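You operate a simulated robot arm through the tools that you are given. There is no shell and no other tool.

You are at the controls of a simulated robot arm. One attempt, no reset.

JOB
Make unwind stand one ready for a jumbo change.
Fine: size arm up, purple slider back to 0 mm, brake dial at 0 bar, then the dump valve open; cooling off.

Only the result counts: the job must be done as asked and must still hold three seconds after the hand-in. Knocking over, shifting, dropping, spilling or breaking anything else fails it.

ROBOT AND FRAMES
A 6-joint arm with a two-finger gripper, fixed in place. Base frame: the origin is at the foot of the arm, x ahead of it, y to its left, z up. Units: m, rad, N and s.
With the tool pointing down near the work surface it reaches from about 0.28 to 0.84 m from the base axis. Its first joint turns from -2.897 to 2.897 rad. Payload 2.45 kg.
The tool frame sits at the grasp point between the pads (the TCP): z along the fingers, y along the line on which they close. The tips reach 0.02 m beyond it. Largest opening 0.14 m; the body of the gripper starts 0.168 m behind the TCP.
Orientation is that of the tool frame in the base frame, as [roll, pitch, yaw] about the fixed x, y, z axes, in that order (R = Rz(yaw) Ry(pitch) Rx(roll)). With the fingers straight down and closing along the base's y, the tool's x points along the base's -x, its y along +y and its z along -z.

CONTROLS
- The arm moves only by the tool send_rows. Its argument "rows" is a list of rows, each a list of 6 numbers: the shift along the tool's x, y, z in m, then the turn, a rotation vector about the tool's x, y, z in rad. In form: [[dx, dy, dz, ax, ay, az], ...]. A call has 1 to 20 rows; each row shifts and turns the commanded pose from where the row before left it, along the tool's axes as they then stand. "grip" is the closure, from 0 (fully open) to 1 (shut), set as the call begins (left out, the last holds). Rows are played at 5 a second. More than 0.05 m and 0.15 rad between two rows, or a gripper value outside its range, and nothing of the call is played. Where a pose cannot be reached the arm comes as near as it can. A force on the tool above 50 N (or 10 N above the force at the start of the call, whichever is more), or a blocked arm, ends the call early, and 0.2 s more pass. The fingers move at their own pace (about 0.045 m/s each) and stop on an object; they squeeze with about 44 N. The grip force told is the motor's: it shows also when the fingers shut on nothing. Time passes only in rows, and 0.2 s behind the last, so rows that do not move let the fingers close. The reply holds the time, the measured pose of the TCP, the force on the tool along the base axes, the opening and the grip force, in the units named above and with some noise, with the torque about the TCP (base axes, N m) and any sound that the robot's microphone picked up.
- Cameras (640 x 400 px; columns grow to the right, rows downward): "scene" is fixed at [0.3921, -0.6503, 1.5816]; the picture's right is [0.99, -0.12, 0.00], its down [-0.10, -0.86, -0.50] and it looks along [0.06, 0.50, -0.87] (base axes); focal length 300 px, centre (320, 200). "wrist" rides on the gripper at [0.078, 0.011, -0.209] in the tool frame; the picture's right is [-0.14, 0.99, 0.00], its down [-0.92, -0.13, -0.37] and it looks along [-0.36, -0.05, 0.93] (tool axes); focal length 280 px, centre (320, 200). There is no depth. A picture from a camera that has moved, and an enlarged one, comes with that camera's place and axes in the base frame and with its lens. The place of the scene camera against the robot may be out by one fixed shift of up to 0.018 m in any direction.
- capture(camera): a new picture of that camera. It takes no simulated time.
- raise_lower(by): slides the trunk up (or, below 0, down) by that many m; the arm rides with it, the base frame stays. It gives what a move gives, with no picture.
- zoom(camera, box): a new picture of the part [left, top, right, bottom] of that camera's present view, enlarged. It takes no simulated time.
- job_done(): hands the job in; it is judged then, once.

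Nothing tells you positions but the pictures and the camera data. Unless the task says otherwise, let go and move clear before handing in.

The tools are called after ">>>" as a command line: name --pt "numbers of a row" for each row, then --argument value for the rest, lists and objects as JSON in quotes. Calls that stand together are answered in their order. send_rows: Moves the arm, as the interface text tells. Its arguments: {"type":"object","properties":{"rows":{"type":"array"},"grip":{"type":"number"}},"required":["rows"]} The other tools are called the same way: raise_lower (by) slides the trunk up or down; capture (camera) takes a picture; zoom (camera, box) takes an enlarged picture of a part of a camera's view; job_done () hands the job in.

At the start:

```text
time_s: 0.0
tool_pos: [0.5865, -0.2508, 1.2228]
orientation: [-3.141, 0.0, 3.141]
wrist_force: [-0.6, -0.9, -0.5]
ft_torque: [0.02, -0.02, -0.01]
finger_gap: 0.1401
gripper_force: 0.1
trunk travel left (down, up): [-0.1, 0.13]
```

scene: 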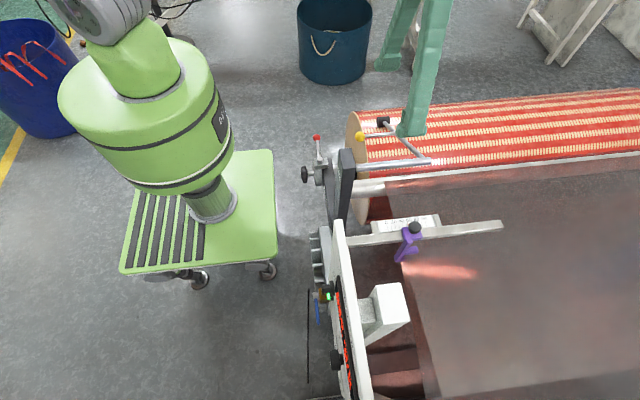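
wrist: 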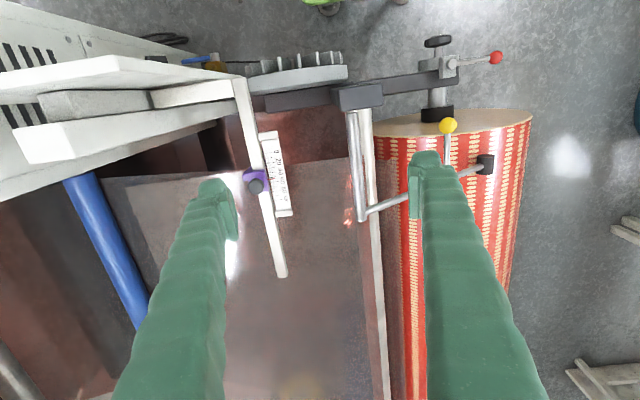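

I see an unwind stand with a purple slider on a scaled bar, a roll with a red/yellow lever arm, and a side frame with valves. I'll take close-ups first to identify each control before moving.

>>> zoom --camera "scene" --box '[290, 90, 450, 190]'

>>> zoom --camera "scene" --box '[340, 190, 520, 302]'

>>> zoom --camera "scene" --box '[290, 270, 430, 400]'

>>> zoom --camera "wrist" --box '[220, 20, 540, 220]'

>>> zoom --camera "wrist" --box '[0, 20, 240, 170]'

```text
4.00 times, centred on (370, 140) of scene
camera zoom: at [0.3921, -0.6503, 1.5816], right [0.99, -0.12, 0.0], down [-0.1, -0.86, -0.5], along [0.06, 0.5, -0.87], focal length 1200 px, centre (120, 440)
```

zoom: 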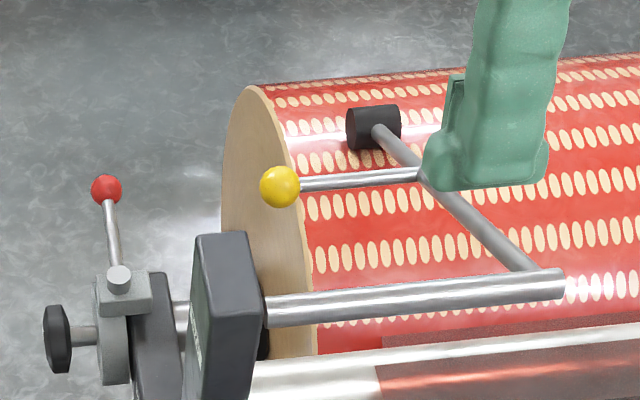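

```text
3.56 times, centred on (430, 246) of scene
camera zoom: at [0.3921, -0.6503, 1.5816], right [0.99, -0.12, 0.0], down [-0.1, -0.86, -0.5], along [0.06, 0.5, -0.87], focal length 1067 px, centre (-71, 36)
```

zoom: 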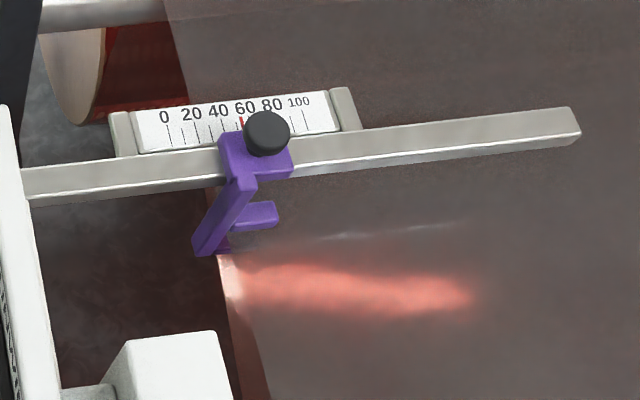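

```text
3.08 times, centred on (360, 335) of scene
camera zoom: at [0.3921, -0.6503, 1.5816], right [0.99, -0.12, 0.0], down [-0.1, -0.86, -0.5], along [0.06, 0.5, -0.87], focal length 923 px, centre (197, -215)
```

zoom: 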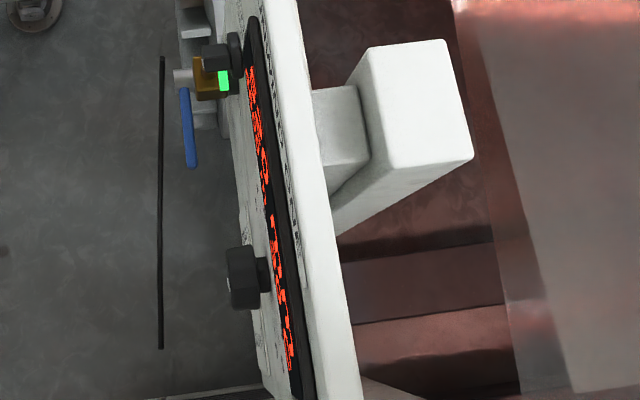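

```text
2.00 times, centred on (380, 120) of wrist
camera zoom: at [0.5093, -0.2398, 1.4316], right [0.14, 0.99, 0.0], down [0.92, -0.13, 0.37], along [0.36, -0.05, -0.93], focal length 561 px, centre (200, 360)
```

zoom: 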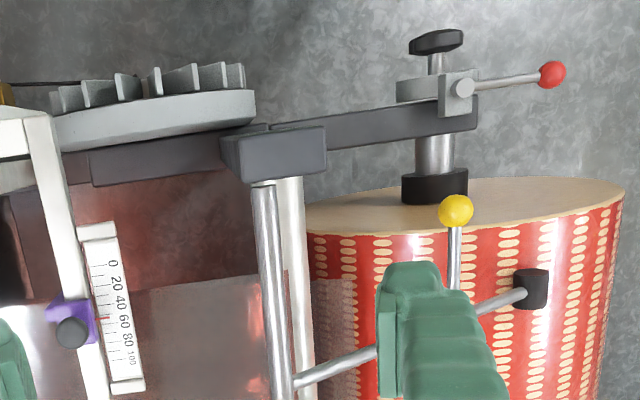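

```text
2.67 times, centred on (120, 95) of wrist
camera zoom: at [0.5093, -0.2398, 1.4316], right [0.14, 0.99, 0.0], down [0.92, -0.13, 0.37], along [0.36, -0.05, -0.93], focal length 748 px, centre (853, 480)
```

zoom: 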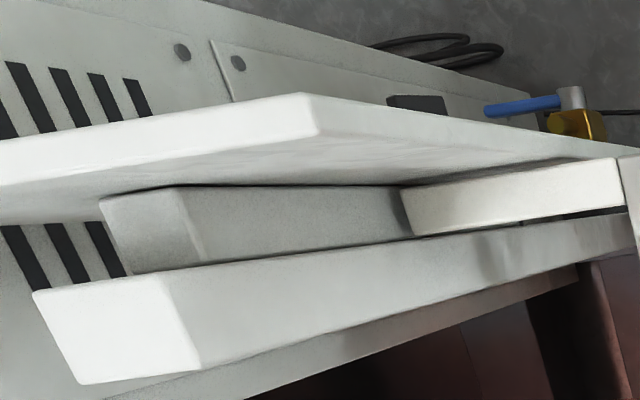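

The size arm with the yellow ball rests on the roll, the purple slider sits near 60, and the panel with its knobs and the blue valve faces the robot (−x). I'll back the arm up and tilt the wrist camera towards the panel face to read it.

>>> send_rows --pt "0.036 -0.025 0 0 0 0" --pt "0.036 -0.025 0 0 0 0" --pt "0.036 -0.025 0 0 0 0" --pt "0.036 -0.025 0 0 0 0" --pt "0.036 -0.025 0 0 0 0" --pt "0.036 -0.025 0 0 0 0" --pt "0.036 -0.025 0 0 0 0" --pt "0.036 -0.025 0 0 0 0" --grip 0

```text
time_s: 1.8
tool_pos: [0.2975, -0.4503, 1.2232]
orientation: [3.141, 0.0, 3.141]
wrist_force: [-0.5, -1.0, 0.8]
ft_torque: [0.04, -0.02, -0.02]
finger_gap: 0.14
gripper_force: 0.0
trunk travel left (down, up): [-0.1, 0.13]
```

The arm has backed off to x≈0.30 as commanded. Next I'll tilt the tool towards +x so the camera sees the panel face.

>>> send_rows --pt "0 0 0 0 -0.12 0" --pt "0 0 0 0 -0.12 0" --pt "0 0 0 0 -0.12 0" --pt "0 0 0 0 -0.12 0" --pt "0 0 0 0 -0.12 0" --pt "0 0 0 0 -0.12 0"

>>> capture --camera "wrist"

>>> capture --camera "scene"

```text
time_s: 3.2
tool_pos: [0.2982, -0.4487, 1.2223]
orientation: [-3.139, 0.722, -3.141]
wrist_force: [-0.6, -0.6, 0.0]
ft_torque: [0.01, -0.02, 0.01]
finger_gap: 0.1402
gripper_force: 0.0
trunk travel left (down, up): [-0.1, 0.13]
```

```text
taken
camera wrist: at [0.1021, -0.4402, 1.3278], right [0.1, 0.99, 0.09], down [0.45, -0.13, 0.89], along [0.89, -0.05, -0.46], focal length 280 px, centre (320, 200)
```

wrist: 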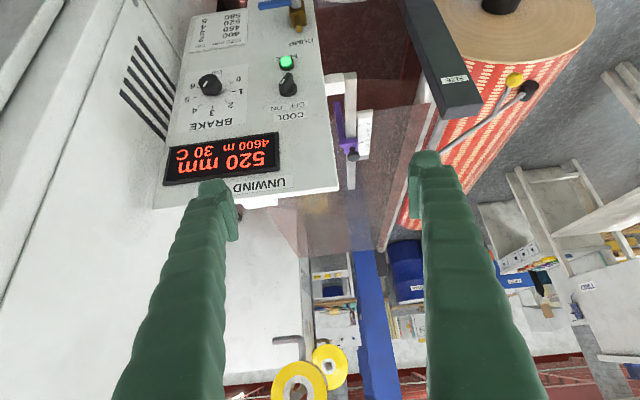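

```text
taken
```

scene: 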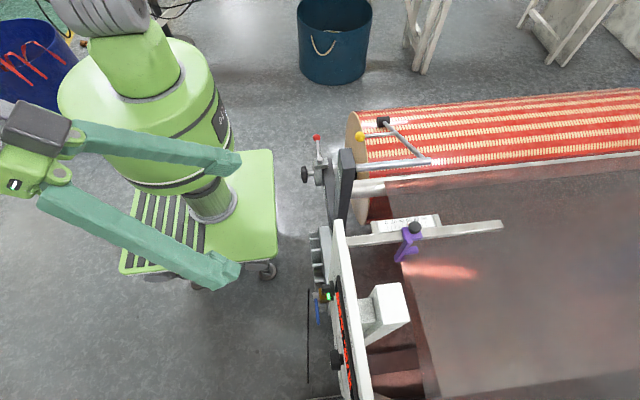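

The panel is visible, upside down in this view: an UNWIND label, display, BRAKE dial, COOL switch with green lamp, and the DUMP valve. I'll zoom in to read it.

>>> zoom --camera "wrist" --box '[150, 0, 350, 125]'

>>> zoom --camera "wrist" --box '[150, 100, 310, 200]'

>>> zoom --camera "wrist" --box '[320, 40, 560, 190]'

```text
3.20 times, centred on (250, 62) of wrist
camera zoom: at [0.1021, -0.4402, 1.3278], right [0.1, 0.99, 0.09], down [0.45, -0.13, 0.89], along [0.89, -0.05, -0.46], focal length 897 px, centre (544, 640)
```

zoom: 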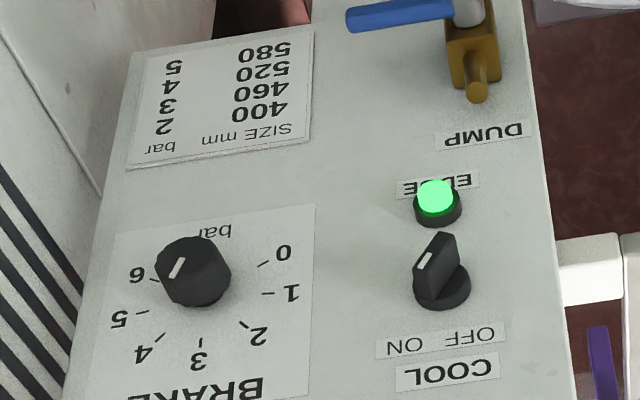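

```text
4.00 times, centred on (230, 150) of wrist
camera zoom: at [0.1021, -0.4402, 1.3278], right [0.1, 0.99, 0.09], down [0.45, -0.13, 0.89], along [0.89, -0.05, -0.46], focal length 1122 px, centre (680, 400)
```

zoom: 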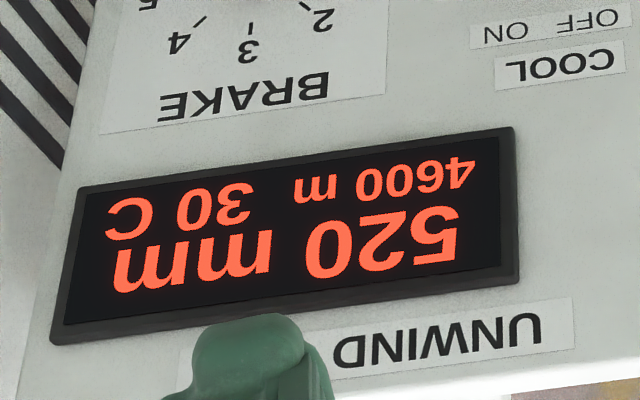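

```text
2.67 times, centred on (440, 115) of wrist
camera zoom: at [0.1021, -0.4402, 1.3278], right [0.1, 0.99, 0.09], down [0.45, -0.13, 0.89], along [0.89, -0.05, -0.46], focal length 748 px, centre (0, 427)
```

zoom: 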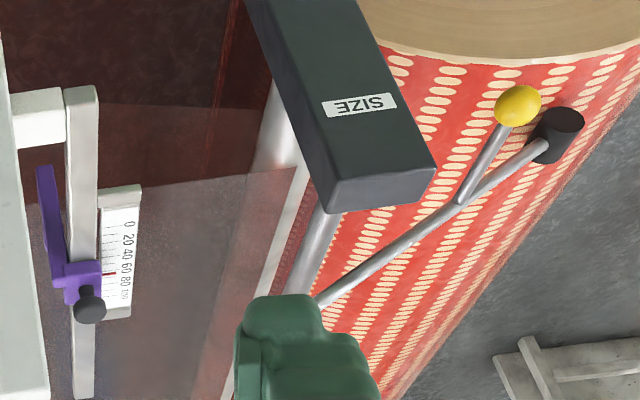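

The panel reads 520 mm with the brake near 4 bar, COOL apparently ON, and the dump lever crosswise (closed). I'll start with the size arm: its yellow ball is at about [0.618, 0.028, 0.80], pivoting about a shaft along x at roughly y −0.19, z 0.93. I'm moving above the ball.

>>> send_rows --pt "0 0 0 0 0.12 0" --pt "0 0 0 0 0.12 0" --pt "0 0 0 0 0.12 0" --pt "0 0 0 0 0.12 0" --pt "0 0 0 0 0.12 0" --pt "0 0 0 0 0.12 0"

>>> send_rows --pt "-0.0267 0.0398 0 0 0 0" --pt "-0.0267 0.0398 0 0 0 0" --pt "-0.0267 0.0398 0 0 0 0" --pt "-0.0267 0.0398 0 0 0 0" --pt "-0.0267 0.0398 0 0 0 0" --pt "-0.0267 0.0398 0 0 0 0" --pt "-0.0267 0.0398 0 0 0 0" --pt "-0.0267 0.0398 0 0 0 0" --pt "-0.0267 0.0398 0 0 0 0" --pt "-0.0267 0.0398 0 0 0 0" --pt "-0.0267 0.0398 0 0 0 0" --pt "-0.0267 0.0398 0 0 0 0" --pt "0 0 0.04 0 0 0" --pt "0 0 0.04 0 0 0" --pt "0 0 0.04 0 0 0" --pt "0 0 0.04 0 0 0" --pt "0 0 0.04 0 0 0"

>>> capture --camera "wrist"

>>> capture --camera "scene"

```text
time_s: 4.6
tool_pos: [0.2979, -0.4497, 1.2215]
orientation: [3.141, -0.002, -3.141]
wrist_force: [0.5, 0.4, -0.1]
ft_torque: [0.01, 0.04, 0.0]
finger_gap: 0.1399
gripper_force: 0.1
trunk travel left (down, up): [-0.1, 0.13]
```

```text
time_s: 8.2
tool_pos: [0.6208, 0.0288, 1.0225]
orientation: [-3.14, 0.0, -3.141]
wrist_force: [-0.2, -1.2, -0.1]
ft_torque: [0.01, 0.02, 0.0]
finger_gap: 0.1397
gripper_force: 0.1
trunk travel left (down, up): [-0.1, 0.13]
```

```text
taken
camera wrist: at [0.5435, 0.038, 1.231], right [0.14, 0.99, 0.0], down [0.92, -0.13, 0.37], along [0.37, -0.05, -0.93], focal length 280 px, centre (320, 200)
```

wrist: 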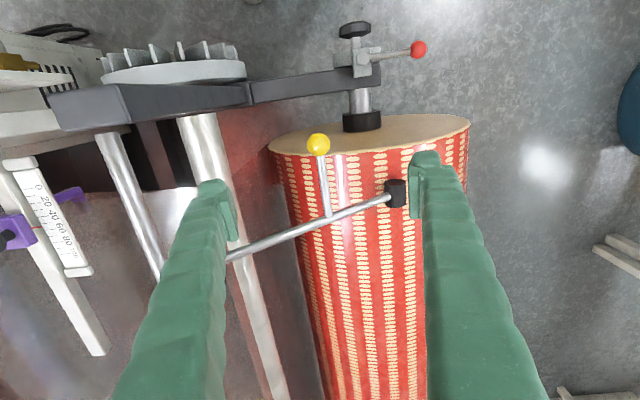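

```text
taken
```

scene: 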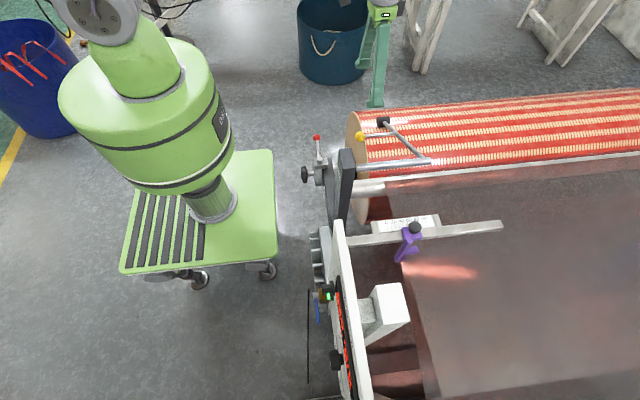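

The ball shows almost exactly where predicted, at about [0.62, 0.025, 0.80]. I'll descend around it with the fingers open, then check before closing.

>>> send_rows --pt "0 -0.003 0.04 0 0 0" --pt "0 0 0.04 0 0 0" --pt "0 0 0.04 0 0 0" --pt "0 0 0.04 0 0 0" --pt "0 0 0.03 0 0 0" --pt "0 0 0.0325 0 0 0"

>>> capture --camera "wrist"

>>> zoom --camera "scene" --box '[290, 60, 450, 190]'

```text
time_s: 9.6
tool_pos: [0.6189, 0.0258, 0.7988]
orientation: [-3.141, 0.0, -3.141]
wrist_force: [0.4, -0.2, 0.0]
ft_torque: [-0.03, 0.0, 0.02]
finger_gap: 0.1399
gripper_force: 0.1
trunk travel left (down, up): [-0.1, 0.13]
```

```text
taken
camera wrist: at [0.5416, 0.0353, 1.0084], right [0.14, 0.99, 0.0], down [0.92, -0.13, 0.37], along [0.36, -0.05, -0.93], focal length 280 px, centre (320, 200)
```

wrist: 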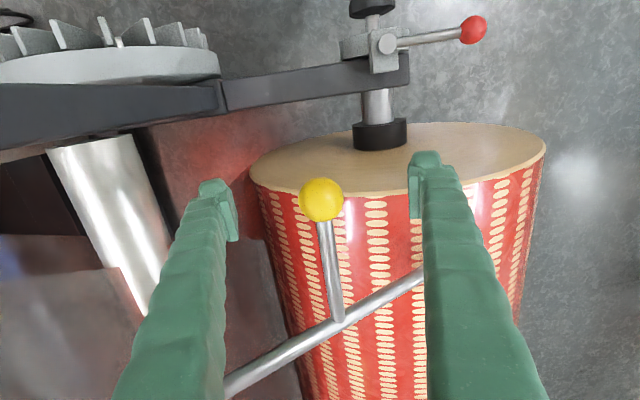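

```text
3.08 times, centred on (370, 125) of scene
camera zoom: at [0.3921, -0.6503, 1.5816], right [0.99, -0.12, 0.0], down [-0.1, -0.86, -0.5], along [0.06, 0.5, -0.87], focal length 923 px, centre (166, 431)
```

zoom: 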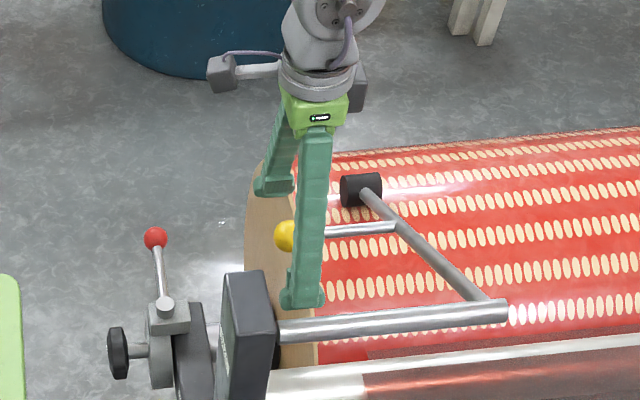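

The ball sits between the fingers, on the TCP to within a few millimetres. I'm closing on it.

>>> send_rows --pt "-0.003 0 0 0 0 0" --pt "0 0 0 0 0 0" --pt "0 0 0 0 0 0" --pt "0 0 0 0 0 0" --pt "0 0 0 0 0 0" --pt "0 0 0 0 0 0" --pt "0 0 0 0 0 0" --pt "0 0 0 0 0 0" --grip 1

>>> capture --camera "wrist"

```text
time_s: 11.4
tool_pos: [0.6218, 0.0271, 0.7992]
orientation: [3.14, -0.001, 3.141]
wrist_force: [-1.2, 9.5, -1.3]
ft_torque: [-0.05, 0.04, -0.01]
finger_gap: 0.0324
gripper_force: 40.8
trunk travel left (down, up): [-0.1, 0.13]
```

```text
taken
camera wrist: at [0.5444, 0.0358, 1.0091], right [0.14, 0.99, 0.0], down [0.92, -0.13, 0.37], along [0.36, -0.05, -0.93], focal length 280 px, centre (320, 200)
```

wrist: 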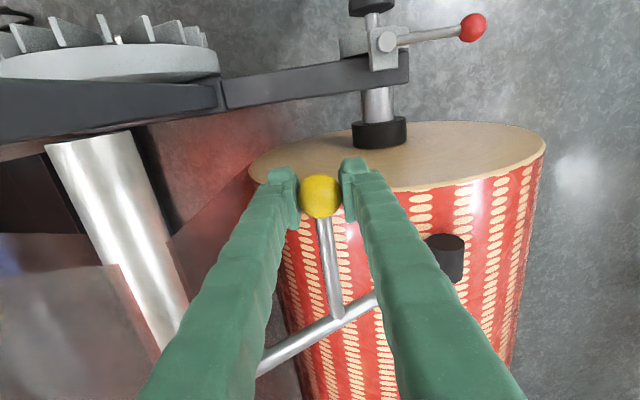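

The ball is gripped (gap 0.032 m). I'll lift it a little along the arc about the shaft and watch the force.

>>> send_rows --pt "0 0.0117 -0.0221 0 0 0" --pt "0 0.0085 -0.0206 0 0 0" --pt "0 0.0067 -0.0213 0 0 0" --pt "0 0.0048 -0.0217 0 0 0"

>>> capture --camera "wrist"

>>> zoom --camera "scene" --box '[290, 60, 450, 190]'

```text
time_s: 12.4
tool_pos: [0.6218, 0.056, 0.8859]
orientation: [3.142, 0.0, -3.142]
wrist_force: [-3.8, -11.8, -0.5]
ft_torque: [-0.17, -1.13, 0.01]
finger_gap: 0.032
gripper_force: 45.5
trunk travel left (down, up): [-0.1, 0.13]
```

```text
taken
camera wrist: at [0.5444, 0.0656, 1.0954], right [0.14, 0.99, 0.0], down [0.92, -0.13, 0.37], along [0.36, -0.05, -0.93], focal length 280 px, centre (320, 200)
```

wrist: 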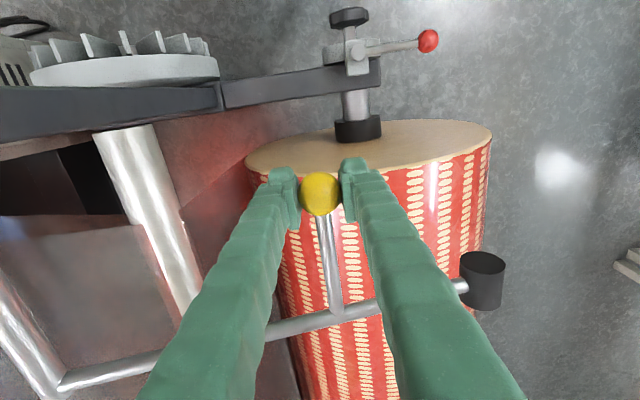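

```text
3.08 times, centred on (370, 125) of scene
camera zoom: at [0.3921, -0.6503, 1.5816], right [0.99, -0.12, 0.0], down [-0.1, -0.86, -0.5], along [0.06, 0.5, -0.87], focal length 923 px, centre (166, 431)
```

zoom: 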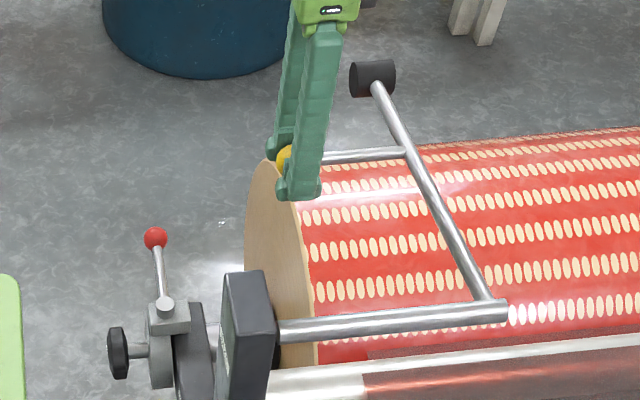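

The arm lifts freely with only a small sideways load. I'll continue along the arc to about 50° above horizontal.

>>> send_rows --pt "0 0.0003 -0.0268 0 0 0" --pt "0 0.0004 -0.0264 0 0 0" --pt "0 -0.0023 -0.0263 0 0 0" --pt "0 -0.005 -0.026 0 0 0" --pt "0 -0.0077 -0.0253 0 0 0" --pt "0 -0.0104 -0.0243 0 0 0"

>>> send_rows --pt "0 -0.0128 -0.0231 0 0 0" --pt "0 -0.0151 -0.0217 0 0 0" --pt "0 -0.0174 -0.0199 0 0 0" --pt "0 -0.0193 -0.018 0 0 0"

>>> capture --camera "wrist"

>>> capture --camera "scene"

```text
time_s: 13.7
tool_pos: [0.6209, 0.0446, 1.0162]
orientation: [3.138, 0.0, 3.141]
wrist_force: [-0.2, 7.5, -4.1]
ft_torque: [0.47, -0.39, -0.07]
finger_gap: 0.0321
gripper_force: 45.1
trunk travel left (down, up): [-0.1, 0.13]
stopped in row 6: the force on the tool passed its limit at 57 N (the readings are from after the stop); the commanded pose is now the measured one
```

```text
time_s: 14.0
tool_pos: [0.6221, 0.0454, 1.0172]
orientation: [3.135, -0.005, 3.14]
wrist_force: [8.3, 11.4, -24.1]
ft_torque: [0.19, -1.27, -0.08]
finger_gap: 0.0325
gripper_force: 45.6
trunk travel left (down, up): [-0.1, 0.13]
stopped in row 1: the force on the tool passed its limit at 64 N (the readings are from after the stop); the commanded pose is now the measured one
```

```text
taken
camera wrist: at [0.545, 0.0529, 1.2274], right [0.14, 0.99, 0.01], down [0.92, -0.13, 0.36], along [0.36, -0.04, -0.93], focal length 280 px, centre (320, 200)
```

wrist: 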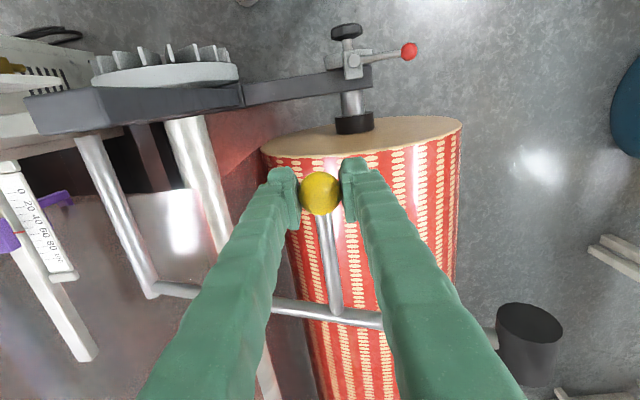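

```text
taken
```

scene: 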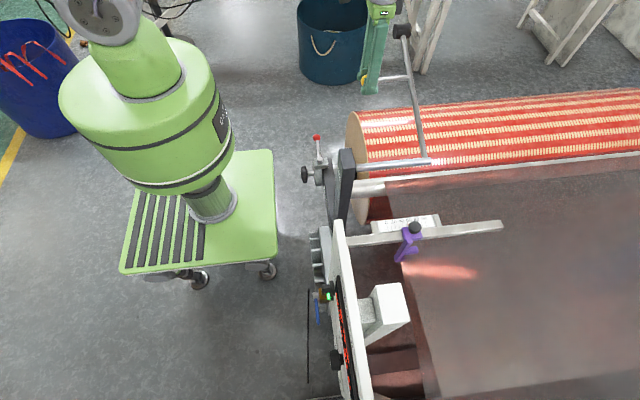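

The lift stopped firmly at about 20° above horizontal, which could be the arm's own upper stop or something in contact. I'll look closely before doing anything else.

>>> zoom --camera "scene" --box '[320, 0, 480, 100]'

>>> zoom --camera "wrist" --box '[0, 30, 320, 230]'

>>> zoom --camera "scene" --box '[290, 120, 450, 220]'

```text
4.00 times, centred on (400, 50) of scene
camera zoom: at [0.3921, -0.6503, 1.5816], right [0.99, -0.12, 0.0], down [-0.1, -0.86, -0.5], along [0.06, 0.5, -0.87], focal length 1200 px, centre (0, 800)
```

zoom: 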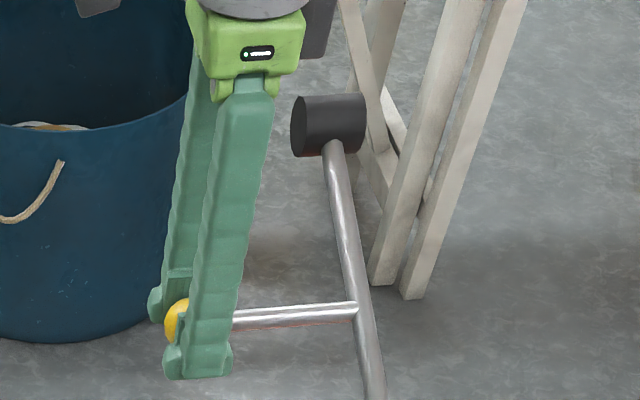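

```text
2.00 times, centred on (160, 130) of wrist
camera zoom: at [0.545, 0.0529, 1.2274], right [0.14, 0.99, 0.01], down [0.92, -0.13, 0.36], along [0.36, -0.04, -0.93], focal length 561 px, centre (640, 340)
```

zoom: 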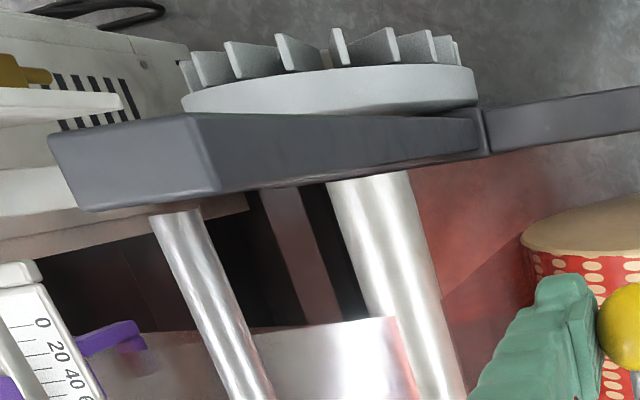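

```text
4.00 times, centred on (370, 170) of scene
camera zoom: at [0.3921, -0.6503, 1.5816], right [0.99, -0.12, 0.0], down [-0.1, -0.86, -0.5], along [0.06, 0.5, -0.87], focal length 1200 px, centre (120, 320)
```

zoom: 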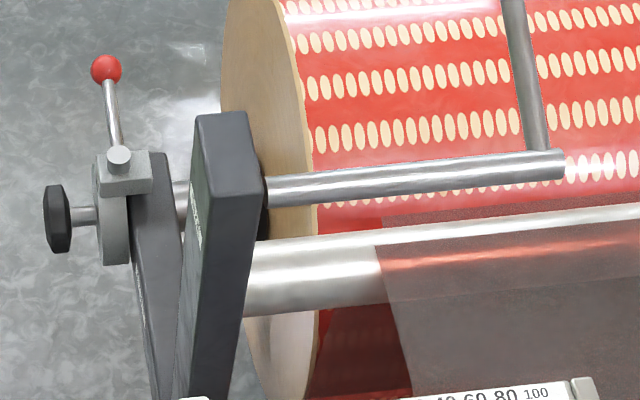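

Nothing is touching, so this looks like the size arm's own upper stop. I'll relax the push slightly and read whether the arm's weight hangs on the gripper before letting go.

>>> send_rows --pt "0 0 0.0005 0 0 0" --pt "0 0 0 0 0 0" --pt "0 0 0 0 0 0"

>>> send_rows --pt "0 0 0 0 0 0" --pt "0 0 0 0 0 0"

```text
time_s: 14.8
tool_pos: [0.6214, 0.0446, 1.0189]
orientation: [3.134, -0.008, 3.14]
wrist_force: [10.7, 16.7, -27.5]
ft_torque: [0.07, -0.85, -0.05]
finger_gap: 0.0323
gripper_force: 45.1
trunk travel left (down, up): [-0.1, 0.13]
```

```text
time_s: 15.4
tool_pos: [0.6199, 0.0438, 1.0176]
orientation: [3.137, -0.008, 3.141]
wrist_force: [11.8, 19.5, -28.3]
ft_torque: [0.0, -0.44, -0.04]
finger_gap: 0.0323
gripper_force: 45.0
trunk travel left (down, up): [-0.1, 0.13]
```

The stop is still pushing down on the tool by about 28 N because I'm pressed against it. I'll ease off by a few millimetres along the arc and read again.

>>> send_rows --pt "0 0.0007 0.002 0 0 0" --pt "0 0.0003 0.001 0 0 0" --pt "0 0 0 0 0 0" --pt "0 0 0 0 0 0"

>>> send_rows --pt "0 0.0003 0.001 0 0 0" --pt "0 0 0 0 0 0" --pt "0 0 0 0 0 0"

>>> send_rows --pt "0 0.0003 0.001 0 0 0" --pt "0 0 0 0 0 0" --pt "0 0 0 0 0 0"

```text
time_s: 16.4
tool_pos: [0.6209, 0.045, 1.0176]
orientation: [3.137, -0.001, 3.14]
wrist_force: [11.7, 11.8, 8.7]
ft_torque: [0.09, 0.17, -0.05]
finger_gap: 0.0326
gripper_force: 44.8
trunk travel left (down, up): [-0.1, 0.13]
```

```text
time_s: 17.2
tool_pos: [0.6197, 0.0455, 1.015]
orientation: [3.134, -0.004, 3.139]
wrist_force: [16.3, 12.4, 9.5]
ft_torque: [0.09, -0.38, -0.07]
finger_gap: 0.0323
gripper_force: 45.2
trunk travel left (down, up): [-0.1, 0.13]
```

```text
time_s: 18.0
tool_pos: [0.6207, 0.0465, 1.0147]
orientation: [3.135, -0.003, 3.139]
wrist_force: [18.7, 13.8, 9.0]
ft_torque: [0.06, -0.14, -0.07]
finger_gap: 0.0325
gripper_force: 45.1
trunk travel left (down, up): [-0.1, 0.13]
```

When lowered, the arm pushes back up by about 9 N, so it stays up by itself. I'll bring it back to the stop, then open the fingers a little and check that it holds.

>>> send_rows --pt "0.001 -0.0007 -0.002 0 0 0" --pt "0.001 -0.0007 -0.002 0 0 0" --pt "0 0 0 0 0 0"

>>> send_rows --pt "0 0 0 0 0 0" --pt "0 0 0 0 0 0" --pt "0 0 0 0 0 0" --grip 0.68

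>>> capture --camera "wrist"

```text
time_s: 18.8
tool_pos: [0.6211, 0.0442, 1.0163]
orientation: [3.137, -0.004, 3.14]
wrist_force: [23.9, 15.8, -9.9]
ft_torque: [0.05, -0.62, -0.04]
finger_gap: 0.0322
gripper_force: 45.2
trunk travel left (down, up): [-0.1, 0.13]
```

```text
time_s: 19.6
tool_pos: [0.616, 0.0436, 1.0178]
orientation: [3.135, -0.007, 3.141]
wrist_force: [0.1, -0.5, 0.0]
ft_torque: [0.0, -0.01, -0.01]
finger_gap: 0.0447
gripper_force: 0.1
trunk travel left (down, up): [-0.1, 0.13]
```

```text
taken
camera wrist: at [0.541, 0.0518, 1.2282], right [0.14, 0.99, 0.0], down [0.92, -0.13, 0.36], along [0.36, -0.05, -0.93], focal length 280 px, centre (320, 200)
```

wrist: 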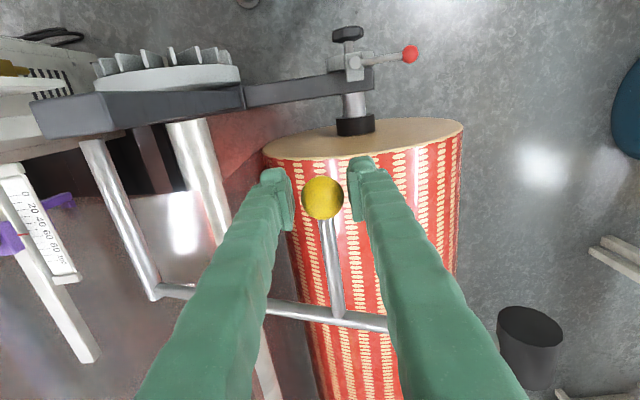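

The arm holds with the fingers free of the ball. I'll open a bit more, rise clear, and check that it stays up.

>>> send_rows --pt "0 0 0 0 0 0" --pt "0 0 0 0 0 0" --pt "0 0 0 0 0 0" --pt "0 0 -0.03 0 0 0" --pt "0 0 -0.04 0 0 0" --pt "0 0 -0.04 0 0 0" --pt "0 0 -0.04 0 0 0" --pt "0 0 -0.04 0 0 0" --pt "0 0 -0.03 0 0 0" --grip 0.3

>>> capture --camera "wrist"

>>> capture --camera "scene"

```text
time_s: 21.6
tool_pos: [0.6176, 0.0416, 1.238]
orientation: [3.135, -0.005, 3.14]
wrist_force: [-0.6, 0.0, 0.1]
ft_torque: [0.02, 0.0, 0.02]
finger_gap: 0.0979
gripper_force: 0.0
trunk travel left (down, up): [-0.1, 0.13]
```

```text
taken
camera wrist: at [0.5418, 0.0498, 1.4493], right [0.14, 0.99, 0.0], down [0.92, -0.13, 0.36], along [0.36, -0.05, -0.93], focal length 280 px, centre (320, 200)
```

wrist: 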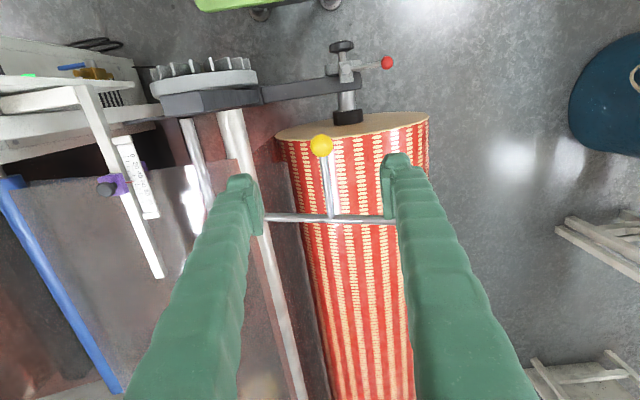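

```text
taken
```

scene: 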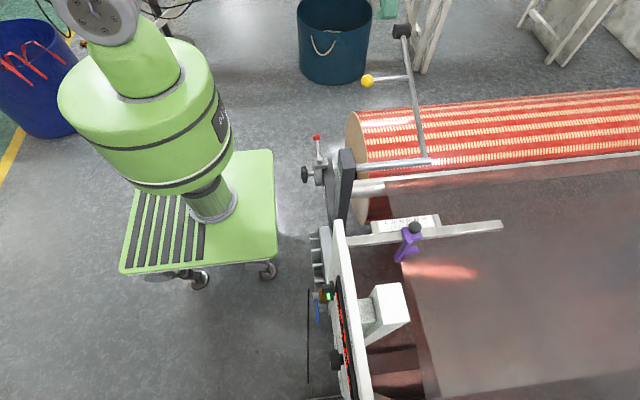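

The size arm stays up on its own. Next is the purple slider: its black knob is at about [0.660, −0.382, 0.926] on the bar running along x. I'll move above it for a closer look.

>>> send_rows --pt "-0.0037 -0.0422 0.006 0.0066 -0.005 0" --pt "-0.0037 -0.0422 0.006 0 0 0" --pt "-0.0037 -0.0422 0.006 0 0 0" --pt "-0.0037 -0.0422 0.006 0 0 0" --pt "-0.0037 -0.0422 0.006 0 0 0" --pt "-0.0037 -0.0422 0.006 0 0 0" --pt "-0.0037 -0.0422 0.006 0 0 0" --pt "-0.0037 -0.0422 0.006 0 0 0" --pt "-0.0037 -0.0422 0.006 0 0 0" --pt "-0.0037 -0.0422 0.006 0 0 0"

>>> capture --camera "wrist"

>>> capture --camera "scene"

```text
time_s: 23.8
tool_pos: [0.6551, -0.3826, 1.1784]
orientation: [3.14, 0.0, 3.14]
wrist_force: [-0.1, -0.8, -0.5]
ft_torque: [0.04, 0.03, 0.02]
finger_gap: 0.0979
gripper_force: 0.0
trunk travel left (down, up): [-0.1, 0.13]
```

```text
taken
camera wrist: at [0.5781, -0.3725, 1.3884], right [0.14, 0.99, 0.0], down [0.92, -0.13, 0.37], along [0.36, -0.05, -0.93], focal length 280 px, centre (320, 200)
```

wrist: 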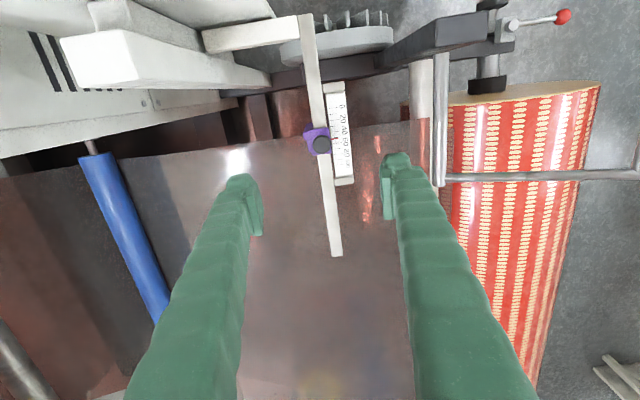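

```text
taken
```

scene: 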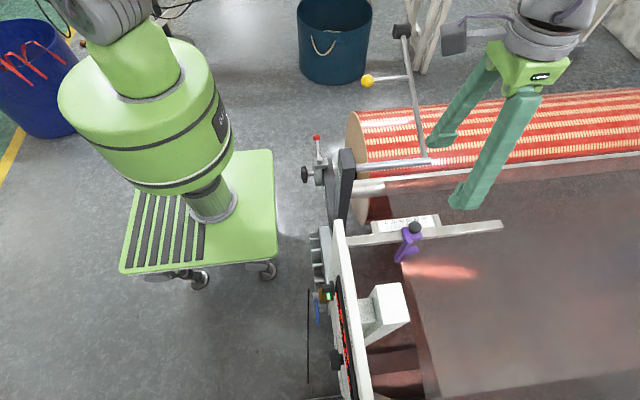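

The knob again triangulates to [0.661, −0.382, 0.926]. I'll go lower for a detailed view before gripping.

>>> send_rows --pt "-0.003 0 0.03 0 0 0" --pt "0 0 0.03 0 0 0" --pt "0 0 0.03 0 0 0" --pt "0 0 0.03 0 0 0"

>>> capture --camera "wrist"

>>> zoom --camera "wrist" --box '[260, 80, 420, 180]'

>>> zoom --camera "scene" --box '[360, 200, 456, 260]'

```text
time_s: 24.8
tool_pos: [0.6582, -0.3804, 1.0577]
orientation: [-3.139, 0.001, 3.14]
wrist_force: [0.4, -0.4, -0.4]
ft_torque: [0.0, -0.03, -0.02]
finger_gap: 0.0982
gripper_force: 0.1
trunk travel left (down, up): [-0.1, 0.13]
```

```text
taken
camera wrist: at [0.5807, -0.3713, 1.267], right [0.14, 0.99, 0.0], down [0.92, -0.13, 0.37], along [0.36, -0.05, -0.93], focal length 280 px, centre (320, 200)
```

wrist: 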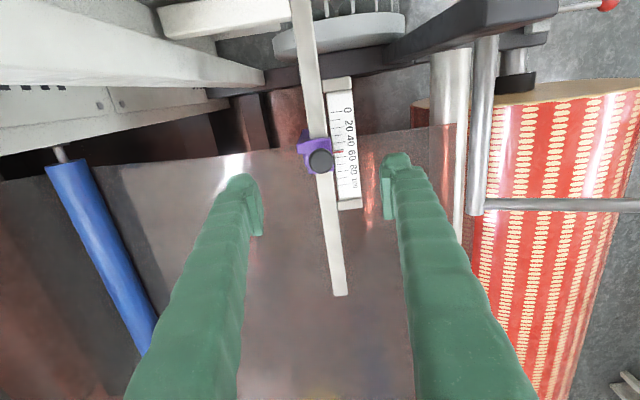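

```text
4.00 times, centred on (340, 130) of wrist
camera zoom: at [0.5807, -0.3713, 1.267], right [0.14, 0.99, 0.0], down [0.92, -0.13, 0.37], along [0.36, -0.05, -0.93], focal length 1122 px, centre (240, 480)
```

zoom: 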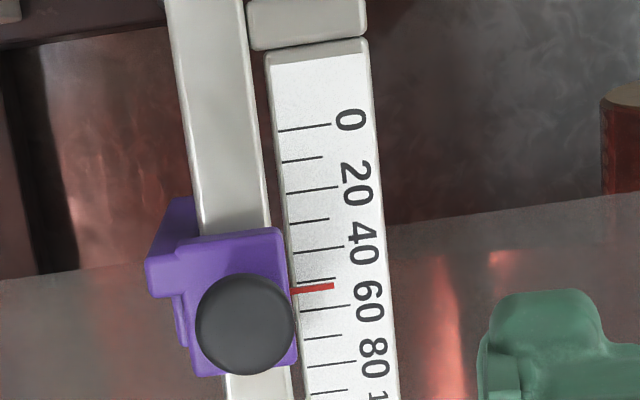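

```text
6.67 times, centred on (408, 230) of scene
camera zoom: at [0.3921, -0.6503, 1.5816], right [0.99, -0.12, 0.0], down [-0.1, -0.86, -0.5], along [0.06, 0.5, -0.87], focal length 2000 px, centre (-267, 0)
```

zoom: 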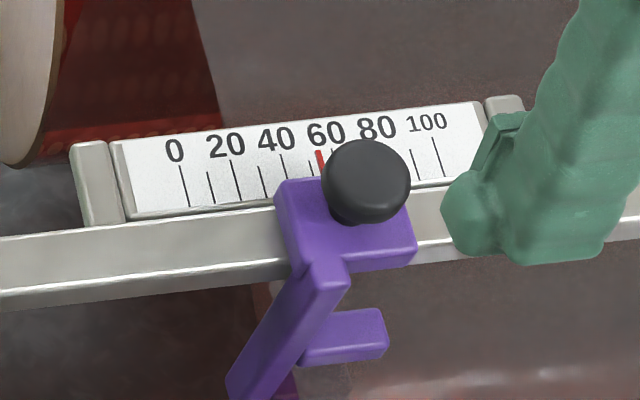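

The red pointer stands at about 53 mm and the bar runs along x. I'll lower the open fingers around the black knob with the tips staying above the purple body.

>>> send_rows --pt "-0.0035 -0.0005 0.03 0 0 0" --pt "0 0 0.03 0 0 0" --pt "0 0 0.02 0 0 0"

>>> capture --camera "wrist"

>>> capture --camera "scene"

```text
time_s: 25.6
tool_pos: [0.6608, -0.382, 0.9774]
orientation: [-3.141, -0.001, 3.139]
wrist_force: [-0.3, 0.7, -0.3]
ft_torque: [0.0, 0.01, 0.01]
finger_gap: 0.0979
gripper_force: 0.0
trunk travel left (down, up): [-0.1, 0.13]
```

```text
taken
camera wrist: at [0.5838, -0.3717, 1.1872], right [0.14, 0.99, 0.0], down [0.92, -0.13, 0.37], along [0.36, -0.05, -0.93], focal length 280 px, centre (320, 200)
```

wrist: 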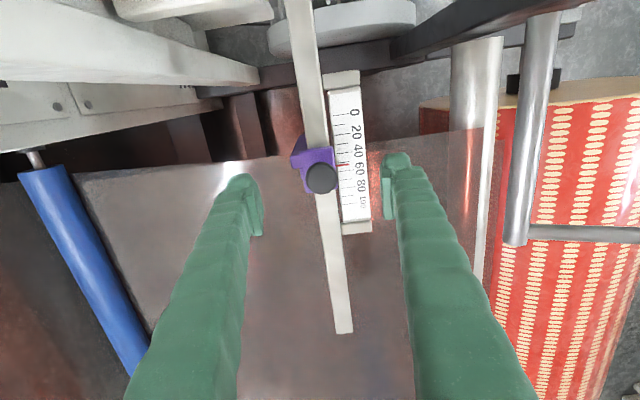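

```text
taken
```

scene: 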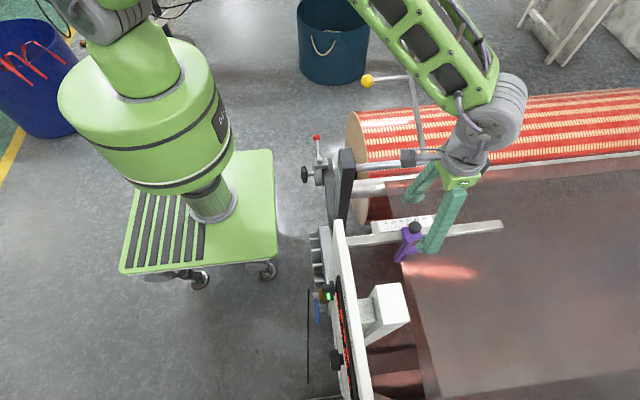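

The knob is centred below the TCP and the forearm is clear of the raised size arm. I'll go down the last 4.7 cm.

>>> send_rows --pt "-0.001 0 0.025 0 0 0" --pt "0 0 0.015 0 0 0" --pt "0 0 0.007 0 0 0"

>>> capture --camera "wrist"

>>> zoom --camera "scene" --box '[340, 140, 500, 280]'

```text
time_s: 26.4
tool_pos: [0.6617, -0.3806, 0.9315]
orientation: [-3.141, 0.001, 3.14]
wrist_force: [0.3, 0.7, 0.9]
ft_torque: [0.0, 0.0, 0.02]
finger_gap: 0.098
gripper_force: 0.0
trunk travel left (down, up): [-0.1, 0.13]
```

```text
taken
camera wrist: at [0.5847, -0.3716, 1.1407], right [0.14, 0.99, 0.0], down [0.92, -0.13, 0.37], along [0.37, -0.05, -0.93], focal length 280 px, centre (320, 200)
```

wrist: 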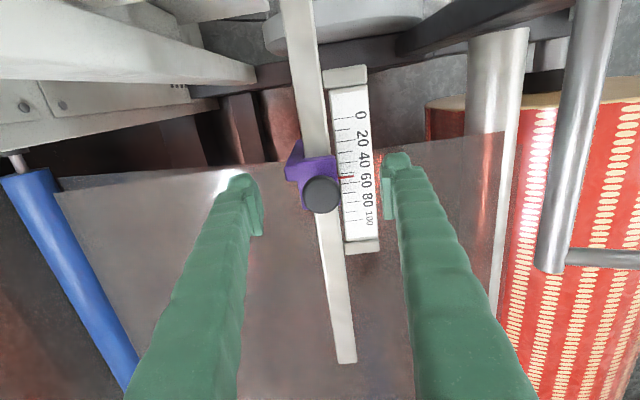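

```text
2.86 times, centred on (420, 210) of scene
camera zoom: at [0.3921, -0.6503, 1.5816], right [0.99, -0.12, 0.0], down [-0.1, -0.86, -0.5], along [0.06, 0.5, -0.87], focal length 857 px, centre (34, 171)
```

zoom: 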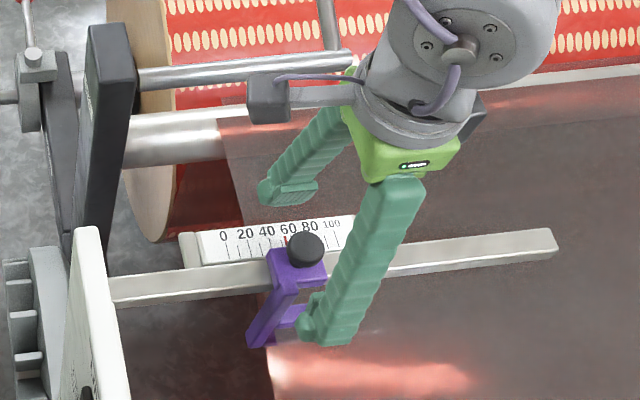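

The knob is exactly at the TCP. I'm closing the fingers on it.

>>> send_rows --pt "0 0 0 0 0 0" --pt "0 0 0 0 0 0" --pt "0 0 0 0 0 0" --pt "0 0 0 0 0 0" --pt "0 0 0 0 0 0" --pt "0 0 0 0 0 0" --grip 1

>>> zoom --camera "wrist" --box '[240, 100, 400, 220]'

```text
time_s: 27.8
tool_pos: [0.6606, -0.3805, 0.9317]
orientation: [-3.14, -0.001, 3.14]
wrist_force: [1.4, 7.9, 7.9]
ft_torque: [-0.07, 0.15, 0.03]
finger_gap: 0.0258
gripper_force: 40.2
trunk travel left (down, up): [-0.1, 0.13]
```

```text
3.33 times, centred on (320, 160) of wrist
camera zoom: at [0.5848, -0.3703, 1.1413], right [0.14, 0.99, 0.0], down [0.92, -0.13, 0.37], along [0.37, -0.05, -0.93], focal length 935 px, centre (320, 333)
```

zoom: 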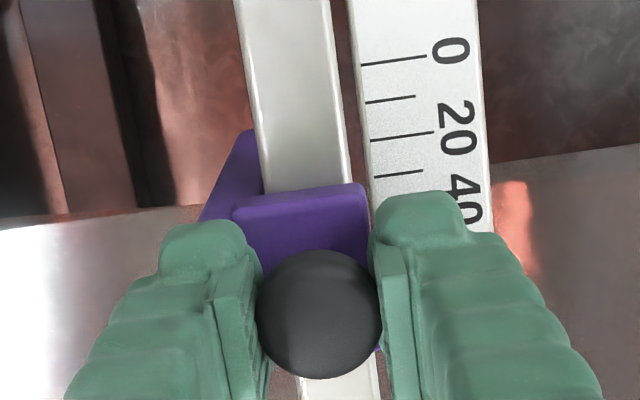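

The knob is gripped (gap 0.026 m). I'll pull it 1 cm towards 0 as a test.

>>> send_rows --pt "0.005 0 0 0 0 0" --pt "0.005 0 0 0 0 0" --pt "0 0 0 0 0 0"

>>> zoom --camera "scene" --box '[360, 200, 456, 260]'

```text
time_s: 28.6
tool_pos: [0.6522, -0.3801, 0.9314]
orientation: [-3.139, 0.0, 3.14]
wrist_force: [1.6, 11.2, 9.0]
ft_torque: [-0.07, -0.6, -0.01]
finger_gap: 0.0258
gripper_force: 45.3
trunk travel left (down, up): [-0.1, 0.13]
```

```text
6.67 times, centred on (408, 230) of scene
camera zoom: at [0.3921, -0.6503, 1.5816], right [0.99, -0.12, 0.0], down [-0.1, -0.86, -0.5], along [0.06, 0.5, -0.87], focal length 2000 px, centre (-267, 0)
```

zoom: 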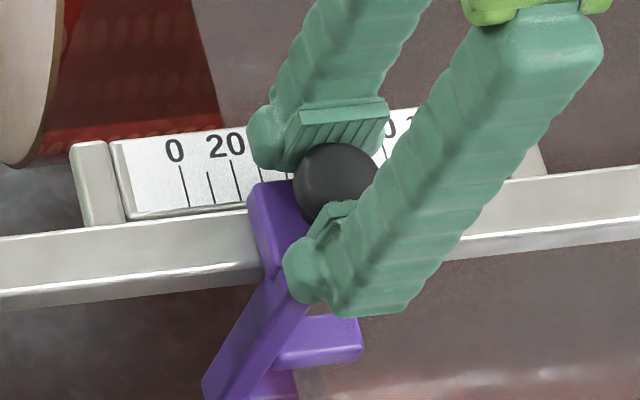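

The slider follows: it moved about 10 mm towards 0. I'll continue most of the way and re-read the scale.

>>> send_rows --pt "0.006 0 0 0 0 0" --pt "0.008 0 0 0 0 0" --pt "0.008 0 0 0 0 0" --pt "0.008 0 0 0 0 0" --pt "0.006 0 0 0 0 0" --pt "0 0 0 0 0 0"

>>> zoom --camera "wrist" --box '[240, 100, 400, 220]'

>>> zoom --camera "scene" --box '[350, 195, 446, 255]'

```text
time_s: 30.0
tool_pos: [0.6152, -0.38, 0.9307]
orientation: [-3.14, -0.001, 3.138]
wrist_force: [1.4, 12.9, 10.2]
ft_torque: [-0.09, -0.15, -0.03]
finger_gap: 0.0256
gripper_force: 45.0
trunk travel left (down, up): [-0.1, 0.13]
```

```text
3.33 times, centred on (320, 160) of wrist
camera zoom: at [0.5383, -0.3701, 1.1413], right [0.14, 0.99, 0.0], down [0.92, -0.13, 0.37], along [0.36, -0.05, -0.93], focal length 935 px, centre (320, 333)
```

zoom: 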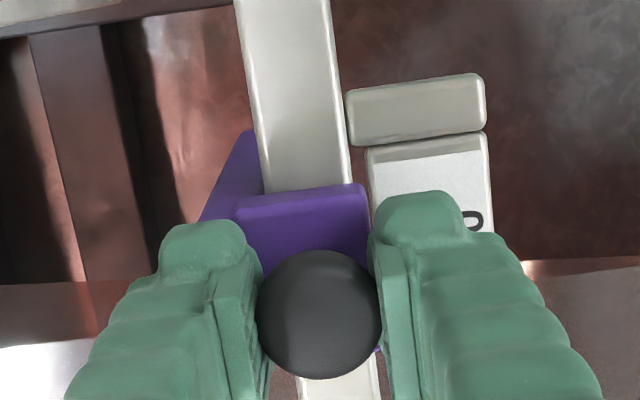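

```text
6.67 times, centred on (398, 225) of scene
camera zoom: at [0.3921, -0.6503, 1.5816], right [0.99, -0.12, 0.0], down [-0.1, -0.86, -0.5], along [0.06, 0.5, -0.87], focal length 2000 px, centre (-200, 33)
```

zoom: 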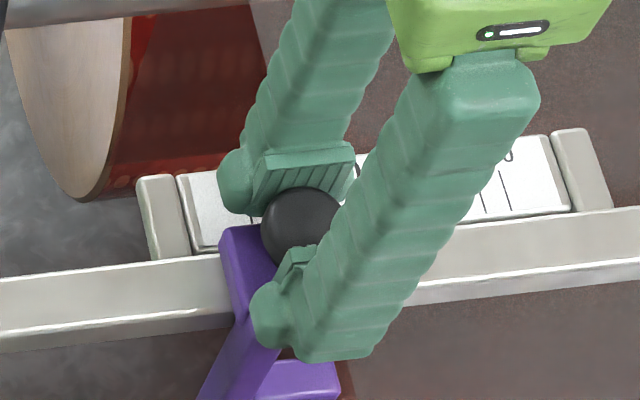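

The pointer is hidden behind the finger now; by travel it should read about 7 mm. I'll pull another 7 mm, open slightly and read the scale.

>>> send_rows --pt "0.004 0 0 0 0 0" --pt "0.003 0 0 0 0 0" --pt "0 0 0 0 0 0" --pt "0 0 0 0 0 0"

>>> send_rows --pt "0 0 0 0 0 0" --pt "0 0 0 0 0 0" --pt "0 0 0 0 0 0" --pt "0 0 0 0 0 0" --pt "0 0 0 0 0 0" --grip 0.3

>>> zoom --camera "wrist" --box '[240, 100, 400, 220]'

>>> zoom --camera "scene" --box '[350, 195, 446, 255]'

```text
time_s: 31.0
tool_pos: [0.6124, -0.3798, 0.9314]
orientation: [-3.136, 0.001, 3.141]
wrist_force: [21.5, 14.7, 5.7]
ft_torque: [-0.12, -0.74, 0.02]
finger_gap: 0.0253
gripper_force: 44.3
trunk travel left (down, up): [-0.1, 0.13]
```

```text
time_s: 32.2
tool_pos: [0.6079, -0.3811, 0.9306]
orientation: [-3.141, 0.001, 3.14]
wrist_force: [-0.4, -0.1, -0.2]
ft_torque: [0.01, -0.02, 0.0]
finger_gap: 0.0982
gripper_force: 0.1
trunk travel left (down, up): [-0.1, 0.13]
```

```text
3.33 times, centred on (320, 160) of wrist
camera zoom: at [0.5317, -0.3712, 1.1408], right [0.14, 0.99, 0.0], down [0.92, -0.13, 0.37], along [0.36, -0.05, -0.93], focal length 935 px, centre (320, 333)
```

zoom: 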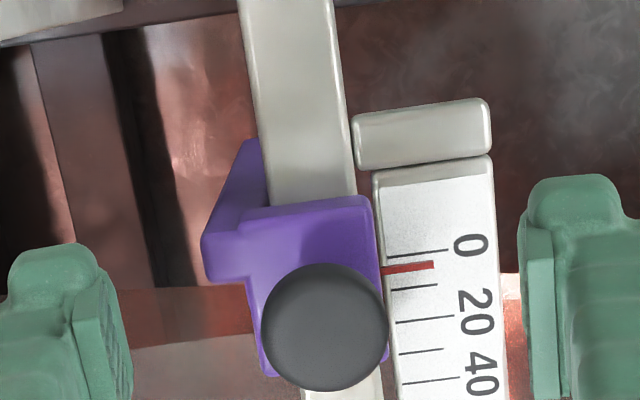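

```text
6.67 times, centred on (398, 225) of scene
camera zoom: at [0.3921, -0.6503, 1.5816], right [0.99, -0.12, 0.0], down [-0.1, -0.86, -0.5], along [0.06, 0.5, -0.87], focal length 2000 px, centre (-200, 33)
```

zoom: 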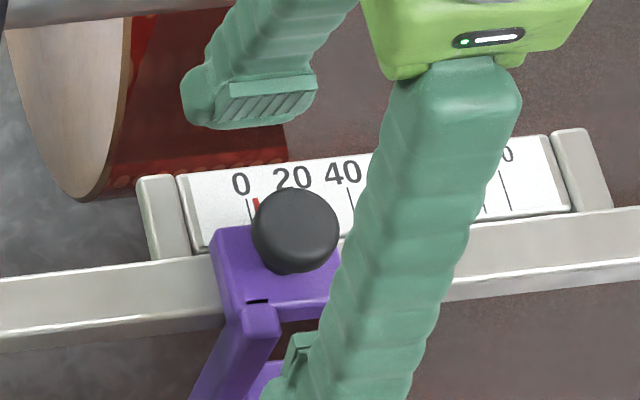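

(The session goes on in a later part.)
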